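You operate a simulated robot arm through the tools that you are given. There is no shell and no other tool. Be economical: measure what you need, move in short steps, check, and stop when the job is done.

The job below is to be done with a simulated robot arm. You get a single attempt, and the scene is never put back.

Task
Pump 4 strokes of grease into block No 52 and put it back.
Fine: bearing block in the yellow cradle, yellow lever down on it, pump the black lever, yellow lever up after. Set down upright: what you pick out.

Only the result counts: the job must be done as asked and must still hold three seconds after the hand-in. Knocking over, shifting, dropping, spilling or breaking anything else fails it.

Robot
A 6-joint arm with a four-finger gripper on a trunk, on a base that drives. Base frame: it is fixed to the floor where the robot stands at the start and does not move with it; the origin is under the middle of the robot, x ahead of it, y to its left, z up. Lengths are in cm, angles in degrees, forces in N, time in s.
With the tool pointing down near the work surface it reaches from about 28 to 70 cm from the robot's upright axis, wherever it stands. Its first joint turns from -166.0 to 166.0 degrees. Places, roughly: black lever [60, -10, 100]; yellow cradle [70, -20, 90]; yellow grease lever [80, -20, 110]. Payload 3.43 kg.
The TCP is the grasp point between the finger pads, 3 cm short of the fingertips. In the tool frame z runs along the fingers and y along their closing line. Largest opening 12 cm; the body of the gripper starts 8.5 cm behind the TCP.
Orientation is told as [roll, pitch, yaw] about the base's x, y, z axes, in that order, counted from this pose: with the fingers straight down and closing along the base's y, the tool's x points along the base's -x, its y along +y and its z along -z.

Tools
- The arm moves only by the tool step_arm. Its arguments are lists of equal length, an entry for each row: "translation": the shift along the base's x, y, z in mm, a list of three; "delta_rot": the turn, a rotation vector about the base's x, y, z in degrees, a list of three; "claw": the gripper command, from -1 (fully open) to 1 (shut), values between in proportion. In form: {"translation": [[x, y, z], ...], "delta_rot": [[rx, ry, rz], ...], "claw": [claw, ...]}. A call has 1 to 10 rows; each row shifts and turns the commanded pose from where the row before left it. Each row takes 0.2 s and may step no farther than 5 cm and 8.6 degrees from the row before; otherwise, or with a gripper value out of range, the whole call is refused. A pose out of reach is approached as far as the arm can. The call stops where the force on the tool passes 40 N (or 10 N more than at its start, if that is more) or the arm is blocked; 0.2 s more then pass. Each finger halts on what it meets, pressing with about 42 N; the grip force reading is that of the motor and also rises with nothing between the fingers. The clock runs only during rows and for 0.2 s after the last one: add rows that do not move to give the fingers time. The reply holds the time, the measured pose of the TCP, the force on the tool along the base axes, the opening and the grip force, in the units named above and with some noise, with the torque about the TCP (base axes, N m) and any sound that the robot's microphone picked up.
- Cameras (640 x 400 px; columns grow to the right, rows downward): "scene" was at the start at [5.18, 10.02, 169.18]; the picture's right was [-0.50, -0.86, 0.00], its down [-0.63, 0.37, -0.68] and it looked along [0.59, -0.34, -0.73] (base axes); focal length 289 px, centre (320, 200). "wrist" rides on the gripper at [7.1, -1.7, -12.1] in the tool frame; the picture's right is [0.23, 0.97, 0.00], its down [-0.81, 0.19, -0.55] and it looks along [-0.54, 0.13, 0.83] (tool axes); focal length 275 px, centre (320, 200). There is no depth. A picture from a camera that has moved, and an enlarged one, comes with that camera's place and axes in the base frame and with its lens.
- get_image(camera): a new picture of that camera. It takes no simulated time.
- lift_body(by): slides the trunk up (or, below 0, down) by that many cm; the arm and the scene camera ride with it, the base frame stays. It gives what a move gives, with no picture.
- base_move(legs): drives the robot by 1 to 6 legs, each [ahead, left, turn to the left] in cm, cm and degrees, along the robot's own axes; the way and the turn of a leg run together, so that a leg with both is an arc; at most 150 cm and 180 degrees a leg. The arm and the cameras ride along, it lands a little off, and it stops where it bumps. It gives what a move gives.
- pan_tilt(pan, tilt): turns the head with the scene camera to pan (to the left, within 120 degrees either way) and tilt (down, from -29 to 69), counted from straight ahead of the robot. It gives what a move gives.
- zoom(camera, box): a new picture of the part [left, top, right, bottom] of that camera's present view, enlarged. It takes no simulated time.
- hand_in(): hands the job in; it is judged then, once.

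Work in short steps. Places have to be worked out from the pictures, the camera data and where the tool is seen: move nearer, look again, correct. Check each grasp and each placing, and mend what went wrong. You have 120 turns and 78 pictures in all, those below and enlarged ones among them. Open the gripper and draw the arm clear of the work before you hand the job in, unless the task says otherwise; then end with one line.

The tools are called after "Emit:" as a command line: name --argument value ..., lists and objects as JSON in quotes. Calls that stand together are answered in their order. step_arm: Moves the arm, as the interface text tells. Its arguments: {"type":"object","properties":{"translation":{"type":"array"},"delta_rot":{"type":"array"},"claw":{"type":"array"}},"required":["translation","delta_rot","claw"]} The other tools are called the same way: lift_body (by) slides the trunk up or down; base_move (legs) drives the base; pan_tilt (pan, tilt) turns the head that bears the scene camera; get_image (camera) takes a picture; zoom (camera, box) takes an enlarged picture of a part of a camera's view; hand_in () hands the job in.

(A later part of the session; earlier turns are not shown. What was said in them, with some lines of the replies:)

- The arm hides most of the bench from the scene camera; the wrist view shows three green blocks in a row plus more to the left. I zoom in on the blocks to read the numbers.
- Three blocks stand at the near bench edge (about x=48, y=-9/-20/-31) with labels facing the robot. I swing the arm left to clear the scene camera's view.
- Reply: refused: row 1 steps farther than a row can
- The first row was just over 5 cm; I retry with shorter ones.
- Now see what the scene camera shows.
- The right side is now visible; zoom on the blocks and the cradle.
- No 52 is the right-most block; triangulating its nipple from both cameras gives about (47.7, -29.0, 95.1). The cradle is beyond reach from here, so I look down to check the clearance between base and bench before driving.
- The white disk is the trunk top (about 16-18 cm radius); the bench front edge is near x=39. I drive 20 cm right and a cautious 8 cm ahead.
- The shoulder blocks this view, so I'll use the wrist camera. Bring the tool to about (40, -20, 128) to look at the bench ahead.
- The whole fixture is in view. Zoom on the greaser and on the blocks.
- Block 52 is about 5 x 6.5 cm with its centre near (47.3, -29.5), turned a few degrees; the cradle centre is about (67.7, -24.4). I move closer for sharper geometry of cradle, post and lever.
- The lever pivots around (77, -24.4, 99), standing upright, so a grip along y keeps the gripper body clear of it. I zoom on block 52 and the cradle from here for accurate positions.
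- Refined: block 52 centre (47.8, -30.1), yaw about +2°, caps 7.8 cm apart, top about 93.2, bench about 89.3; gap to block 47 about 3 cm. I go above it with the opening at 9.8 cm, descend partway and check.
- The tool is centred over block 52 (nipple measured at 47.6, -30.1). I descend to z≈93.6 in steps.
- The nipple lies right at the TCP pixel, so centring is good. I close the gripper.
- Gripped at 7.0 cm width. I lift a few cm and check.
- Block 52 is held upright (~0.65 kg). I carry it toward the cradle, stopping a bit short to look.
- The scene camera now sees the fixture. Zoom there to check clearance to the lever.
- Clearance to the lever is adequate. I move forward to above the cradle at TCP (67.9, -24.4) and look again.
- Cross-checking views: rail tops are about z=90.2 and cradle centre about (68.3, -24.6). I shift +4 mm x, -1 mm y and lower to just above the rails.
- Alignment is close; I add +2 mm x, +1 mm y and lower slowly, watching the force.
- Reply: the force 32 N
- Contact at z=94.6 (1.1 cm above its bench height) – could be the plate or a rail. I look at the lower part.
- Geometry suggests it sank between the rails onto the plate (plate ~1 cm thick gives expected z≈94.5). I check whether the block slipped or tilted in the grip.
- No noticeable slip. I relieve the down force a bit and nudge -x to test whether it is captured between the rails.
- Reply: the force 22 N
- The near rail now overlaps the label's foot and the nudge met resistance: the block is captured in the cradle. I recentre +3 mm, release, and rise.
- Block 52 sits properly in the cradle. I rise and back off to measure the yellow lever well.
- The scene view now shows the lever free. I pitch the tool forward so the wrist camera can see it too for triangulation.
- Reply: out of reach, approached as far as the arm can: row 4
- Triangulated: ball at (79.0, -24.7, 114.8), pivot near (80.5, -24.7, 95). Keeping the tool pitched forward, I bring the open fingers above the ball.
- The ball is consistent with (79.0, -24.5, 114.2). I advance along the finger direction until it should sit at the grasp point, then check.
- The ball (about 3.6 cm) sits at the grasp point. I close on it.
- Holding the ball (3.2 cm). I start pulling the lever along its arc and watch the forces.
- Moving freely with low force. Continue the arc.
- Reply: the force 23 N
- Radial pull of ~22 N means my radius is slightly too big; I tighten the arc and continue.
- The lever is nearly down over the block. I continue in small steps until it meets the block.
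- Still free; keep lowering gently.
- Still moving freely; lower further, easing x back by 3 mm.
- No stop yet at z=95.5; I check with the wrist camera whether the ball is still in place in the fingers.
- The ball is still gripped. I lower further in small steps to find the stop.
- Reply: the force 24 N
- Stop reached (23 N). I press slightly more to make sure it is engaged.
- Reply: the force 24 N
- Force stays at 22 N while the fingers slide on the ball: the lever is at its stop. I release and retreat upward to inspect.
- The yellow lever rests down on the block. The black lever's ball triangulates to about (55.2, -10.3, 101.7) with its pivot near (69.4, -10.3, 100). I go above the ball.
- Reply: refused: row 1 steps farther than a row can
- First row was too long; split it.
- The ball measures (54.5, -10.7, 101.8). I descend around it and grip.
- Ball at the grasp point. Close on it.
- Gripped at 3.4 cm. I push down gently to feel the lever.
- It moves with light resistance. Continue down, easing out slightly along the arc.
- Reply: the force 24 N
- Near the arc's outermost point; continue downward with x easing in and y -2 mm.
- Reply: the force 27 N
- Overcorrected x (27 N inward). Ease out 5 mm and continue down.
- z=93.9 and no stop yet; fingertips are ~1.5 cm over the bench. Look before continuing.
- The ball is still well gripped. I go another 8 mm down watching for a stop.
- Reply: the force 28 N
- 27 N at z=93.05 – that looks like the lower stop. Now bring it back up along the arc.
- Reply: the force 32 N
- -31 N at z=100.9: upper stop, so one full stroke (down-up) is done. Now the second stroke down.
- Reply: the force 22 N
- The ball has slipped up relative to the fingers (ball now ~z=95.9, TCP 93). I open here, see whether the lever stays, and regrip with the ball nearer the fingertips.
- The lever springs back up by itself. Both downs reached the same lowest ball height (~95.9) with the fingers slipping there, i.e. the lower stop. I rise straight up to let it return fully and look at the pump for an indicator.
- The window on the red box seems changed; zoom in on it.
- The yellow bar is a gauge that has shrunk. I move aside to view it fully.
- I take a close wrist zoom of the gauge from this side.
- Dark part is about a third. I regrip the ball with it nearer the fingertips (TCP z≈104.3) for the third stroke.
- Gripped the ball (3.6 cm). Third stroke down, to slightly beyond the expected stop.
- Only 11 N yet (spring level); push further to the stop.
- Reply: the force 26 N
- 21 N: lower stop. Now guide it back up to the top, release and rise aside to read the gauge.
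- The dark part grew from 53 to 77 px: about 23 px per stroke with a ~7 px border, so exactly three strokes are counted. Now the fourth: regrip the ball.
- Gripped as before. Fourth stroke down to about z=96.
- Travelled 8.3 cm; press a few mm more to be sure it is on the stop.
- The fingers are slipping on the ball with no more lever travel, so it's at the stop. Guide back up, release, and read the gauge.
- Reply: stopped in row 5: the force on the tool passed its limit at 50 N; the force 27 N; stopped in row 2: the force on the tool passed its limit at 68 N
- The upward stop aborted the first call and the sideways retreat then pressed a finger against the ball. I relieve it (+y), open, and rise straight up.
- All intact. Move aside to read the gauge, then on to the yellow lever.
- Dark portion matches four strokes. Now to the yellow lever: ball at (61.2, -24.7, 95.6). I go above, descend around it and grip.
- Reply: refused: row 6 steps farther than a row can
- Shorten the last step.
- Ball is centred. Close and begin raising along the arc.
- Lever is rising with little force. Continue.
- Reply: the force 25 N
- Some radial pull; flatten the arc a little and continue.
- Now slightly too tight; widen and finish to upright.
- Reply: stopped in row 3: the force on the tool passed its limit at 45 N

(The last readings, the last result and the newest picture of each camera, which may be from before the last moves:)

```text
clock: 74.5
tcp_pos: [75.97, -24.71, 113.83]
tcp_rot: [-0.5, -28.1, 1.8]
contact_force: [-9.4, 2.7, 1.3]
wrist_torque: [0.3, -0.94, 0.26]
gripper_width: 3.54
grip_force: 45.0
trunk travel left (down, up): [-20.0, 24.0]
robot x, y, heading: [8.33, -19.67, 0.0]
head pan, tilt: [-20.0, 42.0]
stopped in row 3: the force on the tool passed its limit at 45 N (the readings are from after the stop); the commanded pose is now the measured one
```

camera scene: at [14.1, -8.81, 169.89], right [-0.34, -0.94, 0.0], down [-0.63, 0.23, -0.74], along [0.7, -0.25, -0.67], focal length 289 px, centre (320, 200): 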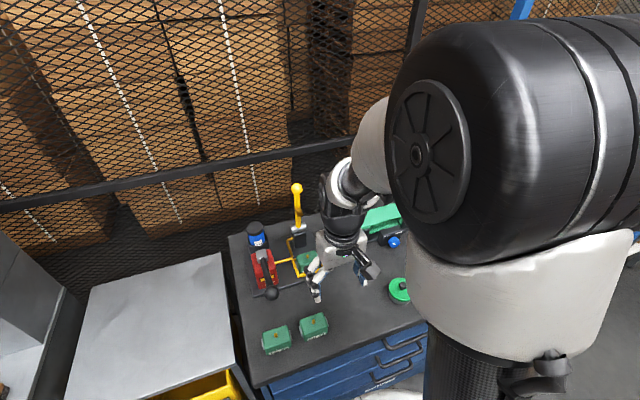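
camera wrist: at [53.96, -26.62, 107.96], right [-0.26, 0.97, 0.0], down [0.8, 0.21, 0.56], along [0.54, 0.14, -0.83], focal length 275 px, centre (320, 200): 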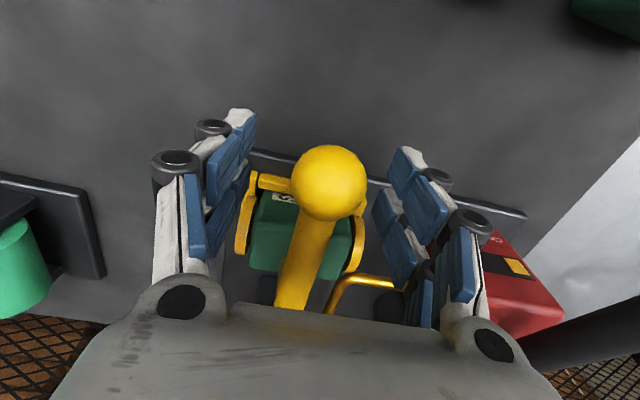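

It stopped with a force peak; I look at where the lever stands.

Emit:
get_image --camera "wrist"

Emit:
zoom --camera "scene" --box '[240, 150, 350, 310]'

```text
15 pictures are left
camera wrist: at [64.03, -26.63, 120.96], right [-0.23, 0.97, -0.12], down [0.45, 0.21, 0.87], along [0.86, 0.15, -0.48], focal length 275 px, centre (320, 200)
```

wrist: 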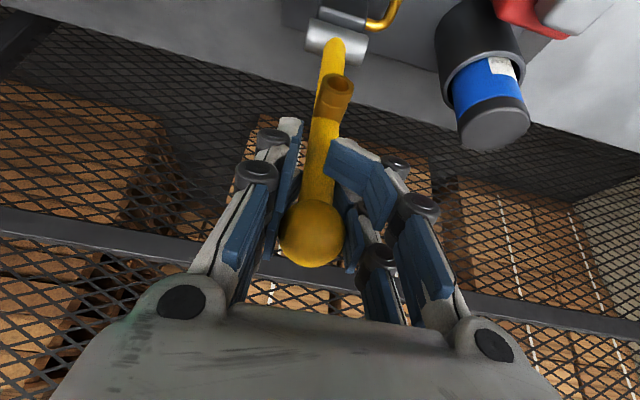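

```text
2.50 times, centred on (295, 230) of scene
camera zoom: at [13.97, -8.73, 169.92], right [-0.34, -0.94, 0.0], down [-0.63, 0.23, -0.74], along [0.7, -0.25, -0.67], focal length 722 px, centre (382, 125)
```

zoom: 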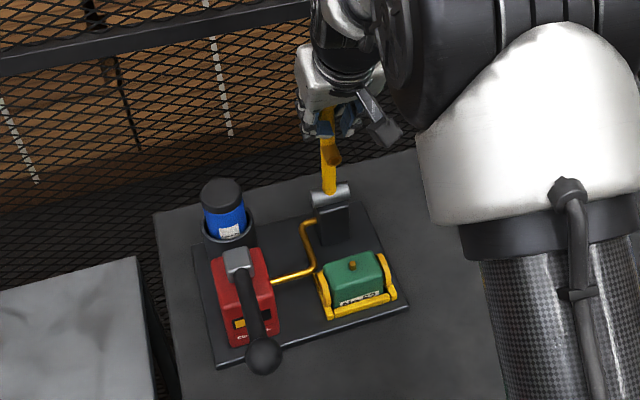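

Lever is almost upright, the ball having slid deeper into the fingers. I push on a bit more in +x to reach its original stop.

Emit:
step_arm --translation '[[8, 0, 0], [8, 0, 0], [6, 0, 0], [0, 0, 0]]' --delta_rot '[[0, 0, 0], [0, 0, 0], [0, 0, 0], [0, 0, 0]]' --claw '[1, 1, 1, 1]'

```text
clock: 75.0
tcp_pos: [76.16, -24.67, 113.87]
tcp_rot: [-0.3, -27.5, 1.8]
contact_force: [-23.9, 1.0, 17.1]
wrist_torque: [0.19, -0.13, 0.08]
gripper_width: 3.54
grip_force: 45.1
trunk travel left (down, up): [-20.0, 24.0]
robot x, y, heading: [8.02, -20.04, -0.2]
head pan, tilt: [-20.0, 42.0]
stopped in row 2: the force on the tool passed its limit at 46 N (the readings are from after the stop); the commanded pose is now the measured one
```

It meets a firm stop: lever fully up. Release and withdraw back-up, then inspect.

Emit:
step_arm --translation '[[0, 0, 0], [0, 0, 0], [0, 0, 0], [0, 0, 0], [-20, 0, 34], [-22, 0, 36], [-40, 0, 10], [-45, 0, 0]]' --delta_rot '[[0, 0, 0], [0, 0, 0], [0, 0, 0], [0, 0, 0], [0, 0, 0], [0, 0, 0], [0, 0, 0], [0, 0, 0]]' --claw '[0, -0.4, -0.6, -0.6, -0.6, -0.6, -0.6, -0.6]'

Emit:
get_image --camera "wrist"

```text
clock: 76.8
tcp_pos: [63.97, -24.75, 121.47]
tcp_rot: [-0.3, -27.5, 1.8]
contact_force: [-1.4, -0.1, 0.3]
wrist_torque: [-0.01, -0.02, -0.01]
gripper_width: 9.57
grip_force: 0.2
trunk travel left (down, up): [-20.0, 24.0]
robot x, y, heading: [7.75, -20.02, 0.4]
head pan, tilt: [-20.0, 42.0]
```

```text
13 pictures are left
camera wrist: at [51.99, -26.7, 128.68], right [-0.23, 0.97, -0.11], down [0.46, 0.21, 0.86], along [0.86, 0.15, -0.49], focal length 275 px, centre (320, 200)
```

wrist: 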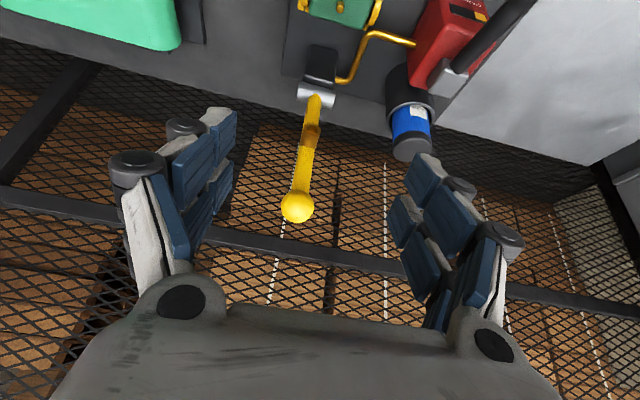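

Lever is back up at its original place. I turn the tool vertical and come in front of the cradle at z≈104.

Emit:
step_arm --translation '[[-20, 0, 0], [-20, 0, 0], [-20, 1, -30], [0, 0, -40], [0, 0, -40], [0, 0, -40], [0, 0, -20], [0, 0, 0]]' --delta_rot '[[0, 7, 0], [0, 7, 0], [0, 7, 0], [0, 6.5, 0], [0, 0, 0], [0, 0, 0], [0, 0, 0], [0, 0, 0]]' --claw '[-0.6, -0.6, -0.6, -0.6, -0.6, -0.6, -0.6, -0.6]'

```text
clock: 78.6
tcp_pos: [58.06, -24.56, 104.38]
tcp_rot: [0.5, 0.0, 1.4]
contact_force: [0.0, -0.5, -1.1]
wrist_torque: [0.05, 0.0, 0.01]
gripper_width: 9.61
grip_force: 0.0
trunk travel left (down, up): [-20.0, 24.0]
robot x, y, heading: [7.93, -20.28, 0.0]
head pan, tilt: [-20.0, 42.0]
```

Go over the block and descend to the earlier grasp height (68.15, -24.53, 94.6), correcting the 0.5° roll.

Emit:
step_arm --translation '[[35, 0, 0], [35, 0, 0], [31, 0, 0], [0, 0, -35], [0, 0, -35], [0, 0, -20], [0, 0, -8], [0, 0, 0]]' --delta_rot '[[-0.5, 0, 0], [0, 0, 0], [0, 0, 0], [0, 0, 0], [0, 0, 0], [0, 0, 0], [0, 0, 0], [0, 0, 0]]' --claw '[-0.6, -0.6, -0.6, -0.6, -0.6, -0.6, -0.6, -0.6]'

Emit:
get_image --camera "wrist"

```text
clock: 80.4
tcp_pos: [68.18, -24.58, 94.59]
tcp_rot: [-0.1, 0.0, 1.5]
contact_force: [-0.5, 0.1, -0.3]
wrist_torque: [0.0, -0.03, 0.0]
gripper_width: 9.6
grip_force: 0.1
trunk travel left (down, up): [-20.0, 24.0]
robot x, y, heading: [8.04, -19.75, -0.0]
head pan, tilt: [-20.0, 42.0]
```

```text
12 pictures are left
camera wrist: at [60.94, -26.47, 106.57], right [-0.26, 0.97, 0.0], down [0.81, 0.21, 0.55], along [0.53, 0.14, -0.83], focal length 275 px, centre (320, 200)
```

wrist: 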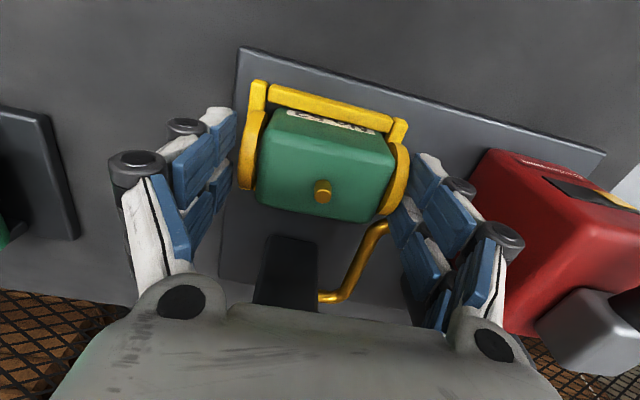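

The cradle's end pieces look curved around the block's ends; zoom in to understand before gripping.

Emit:
zoom --camera "wrist" --box '[220, 60, 430, 230]'

Emit:
zoom --camera "scene" --box '[280, 235, 330, 275]'

```text
2.35 times, centred on (325, 145) of wrist
camera zoom: at [60.94, -26.47, 106.57], right [-0.26, 0.97, 0.0], down [0.81, 0.21, 0.55], along [0.53, 0.14, -0.83], focal length 648 px, centre (308, 329)
```

zoom: 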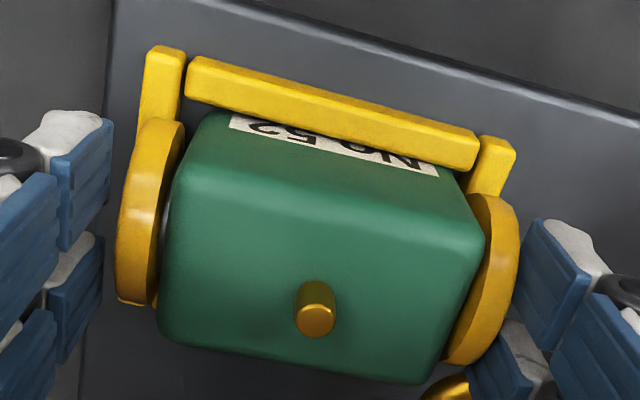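

```text
10.00 times, centred on (305, 255) of scene
camera zoom: at [14.09, -8.76, 169.89], right [-0.34, -0.94, 0.0], down [-0.63, 0.23, -0.74], along [0.7, -0.25, -0.67], focal length 2888 px, centre (470, -350)
```

zoom: 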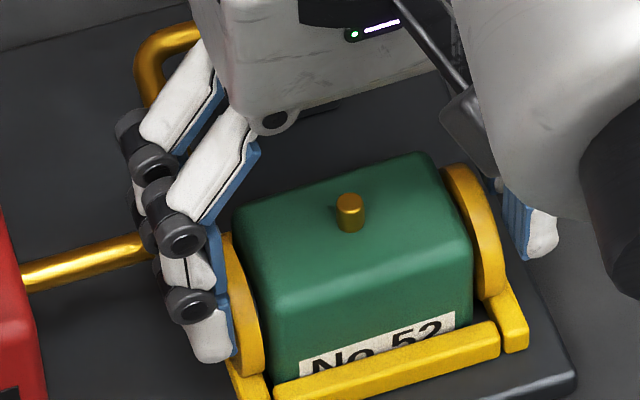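

The yellow discs are the bearing end caps, now with grease collars. I grip as before and check the width.

Emit:
step_arm --translation '[[0, 0, 0], [0, 0, 0], [0, 0, 0], [0, 0, 0], [0, 0, 0]]' --delta_rot '[[0, 0, 0], [0, 0, 0], [0, 0, 0], [0, 0, 0], [0, 0, 0]]' --claw '[-0.25, 0.5, 1, 1, 1]'

```text
clock: 81.6
tcp_pos: [68.17, -24.63, 94.61]
tcp_rot: [0.0, 0.0, 1.4]
contact_force: [0.4, 3.9, 3.8]
wrist_torque: [0.29, 0.2, -0.07]
gripper_width: 6.98
grip_force: 42.2
trunk travel left (down, up): [-20.0, 24.0]
robot x, y, heading: [7.81, -19.82, 0.1]
head pan, tilt: [-20.0, 42.0]
```

Same 7.0 cm width as before: solid grip on the caps. Lift straight up, then bring it back in -x.

Emit:
step_arm --translation '[[0, 0, 10], [0, 0, 20], [0, 0, 35], [0, 0, 30], [-30, -3, 0], [-40, -10, 0], [-40, -12, 0], [-40, -12, 0], [-33, -11, 0], [0, 0, 0]]' --delta_rot '[[0, 0, 0], [0, 0, 0], [0, 0, 0], [0, 0, 0], [0, 0, 0.5], [0, 0, 0], [0, 0, 0], [0, 0, 0], [0, 0, 0], [0, 0, 0]]' --claw '[1, 1, 1, 1, 1, 1, 1, 1, 1, 1]'

Emit:
get_image --camera "wrist"

```text
clock: 83.8
tcp_pos: [49.89, -29.34, 104.17]
tcp_rot: [-0.1, 0.1, 2.0]
contact_force: [0.5, 1.4, -5.9]
wrist_torque: [0.0, -0.01, -0.01]
gripper_width: 6.96
grip_force: 42.3
trunk travel left (down, up): [-20.0, 24.0]
robot x, y, heading: [7.89, -19.87, -0.2]
head pan, tilt: [-20.0, 42.0]
```

```text
9 pictures are left
camera wrist: at [42.73, -31.29, 116.04], right [-0.26, 0.96, 0.0], down [0.8, 0.22, 0.55], along [0.53, 0.15, -0.83], focal length 275 px, centre (320, 200)
```

wrist: 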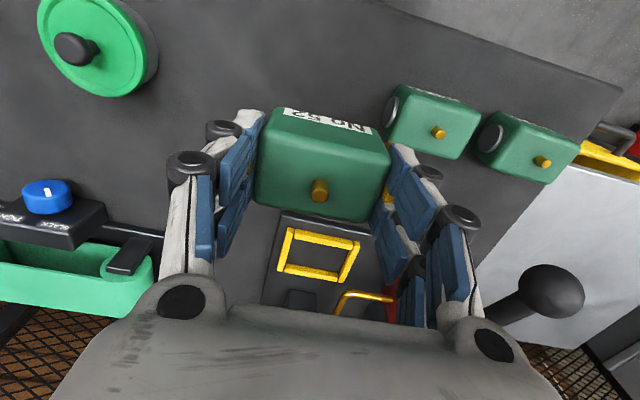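

Block 52 held as originally. Move to its original spot (47.9, -30.05) and lower to z≈93.6.

Emit:
step_arm --translation '[[-20, -7, 0], [0, 0, -30], [0, 0, -30], [0, 0, -25], [0, 0, -12], [0, 0, -6], [0, 0, 0]]' --delta_rot '[[0, 0, 0], [0, 0, 0], [0, 0, 0], [0, 0, 0], [0, 0, 0], [0, 0, 0], [0, 0, 0]]' --claw '[1, 1, 1, 1, 1, 1, 1]'

```text
clock: 85.4
tcp_pos: [47.82, -30.1, 93.8]
tcp_rot: [0.0, 0.0, 2.0]
contact_force: [-0.3, 1.1, -6.3]
wrist_torque: [-0.02, 0.04, 0.01]
gripper_width: 6.97
grip_force: 41.7
trunk travel left (down, up): [-20.0, 24.0]
robot x, y, heading: [8.19, -19.74, -0.2]
head pan, tilt: [-20.0, 42.0]
```

Still carrying the weight; lower a few more millimetres until contact.

Emit:
step_arm --translation '[[0, 0, -2], [0, 0, -2], [0, 0, 0]]' --delta_rot '[[0, 0, 0], [0, 0, 0], [0, 0, 0]]' --claw '[1, 1, 1]'

```text
clock: 86.2
tcp_pos: [47.94, -30.12, 93.48]
tcp_rot: [0.1, 0.0, 2.1]
contact_force: [-1.1, -0.5, 0.8]
wrist_torque: [-0.01, 0.01, -0.02]
gripper_width: 6.98
grip_force: 42.0
trunk travel left (down, up): [-20.0, 24.0]
robot x, y, heading: [7.88, -20.09, 0.1]
head pan, tilt: [-20.0, 42.0]
```

The bench now carries the block (force ~0 at z=93.5, same as the original). Open to 9.8 cm and rise straight up.

Emit:
step_arm --translation '[[0, 0, 0], [0, 0, 0], [0, 0, 0], [0, 0, 0], [0, 0, 20], [0, 0, 40], [0, 0, 40], [0, 0, 40], [0, 0, 40]]' --delta_rot '[[0, 0, 0], [0, 0, 0], [0, 0, 0], [0, 0, 0], [0, 0, 0], [0, 0, 0], [0, 0, 0], [0, 0, 0], [0, 0, 0]]' --claw '[0, -0.4, -0.63, -0.63, -0.63, -0.63, -0.63, -0.63, -0.63]'

Emit:
get_image --camera "wrist"

Emit:
get_image --camera "scene"

```text
clock: 88.2
tcp_pos: [47.71, -30.15, 111.4]
tcp_rot: [0.0, 0.1, 1.9]
contact_force: [-0.2, -0.7, -0.2]
wrist_torque: [0.03, -0.02, -0.01]
gripper_width: 9.8
grip_force: 0.3
trunk travel left (down, up): [-20.0, 24.0]
robot x, y, heading: [8.2, -20.08, 0.0]
head pan, tilt: [-20.0, 42.0]
```

```text
8 pictures are left
camera wrist: at [40.57, -32.12, 123.42], right [-0.26, 0.96, 0.0], down [0.8, 0.22, 0.55], along [0.53, 0.15, -0.83], focal length 275 px, centre (320, 200)
```

wrist: 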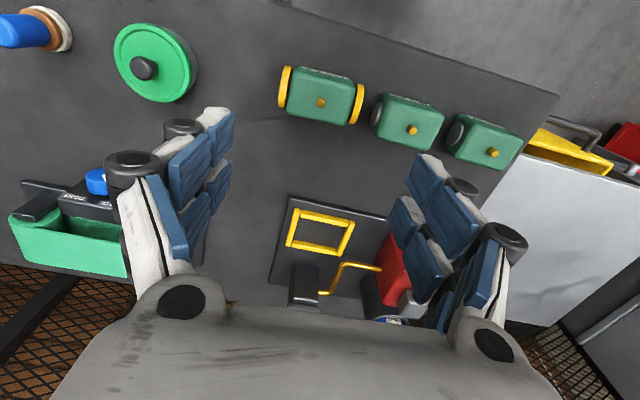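

```text
7 pictures are left
camera scene: at [14.01, -8.74, 169.9], right [-0.34, -0.94, 0.0], down [-0.63, 0.23, -0.74], along [0.7, -0.25, -0.67], focal length 289 px, centre (320, 200)
```

scene: 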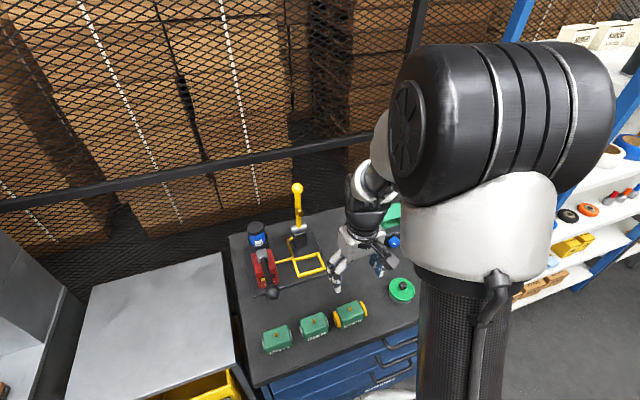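

Block 52 stands upright in its old place, the neighbours are untouched and both levers are up. I raise the arm clear, then hand in.

Emit:
step_arm --translation '[[-10, 0, 45], [-10, 0, 45], [-10, 0, 40], [0, 0, 0], [0, 0, 0]]' --delta_rot '[[0, 0, 0], [0, 0, 0], [0, 0, 0], [0, 0, 0], [0, 0, 0]]' --claw '[-1, -1, -1, -1, -1]'

Emit:
hand_in

```text
clock: 89.4
tcp_pos: [44.75, -30.15, 124.47]
tcp_rot: [0.1, 0.0, 2.0]
contact_force: [0.2, -0.5, -0.1]
wrist_torque: [0.01, -0.01, 0.01]
gripper_width: 12.01
grip_force: 0.0
trunk travel left (down, up): [-20.0, 24.0]
robot x, y, heading: [7.76, -19.52, -0.1]
head pan, tilt: [-20.0, 42.0]
```

```text
The job is handed in.
```

Block No 52 got 4 strokes of grease (going by the pump's gauge) and is back upright in its original place; the yellow lever is up, the gripper is open, the arm is clear and the job is handed in.
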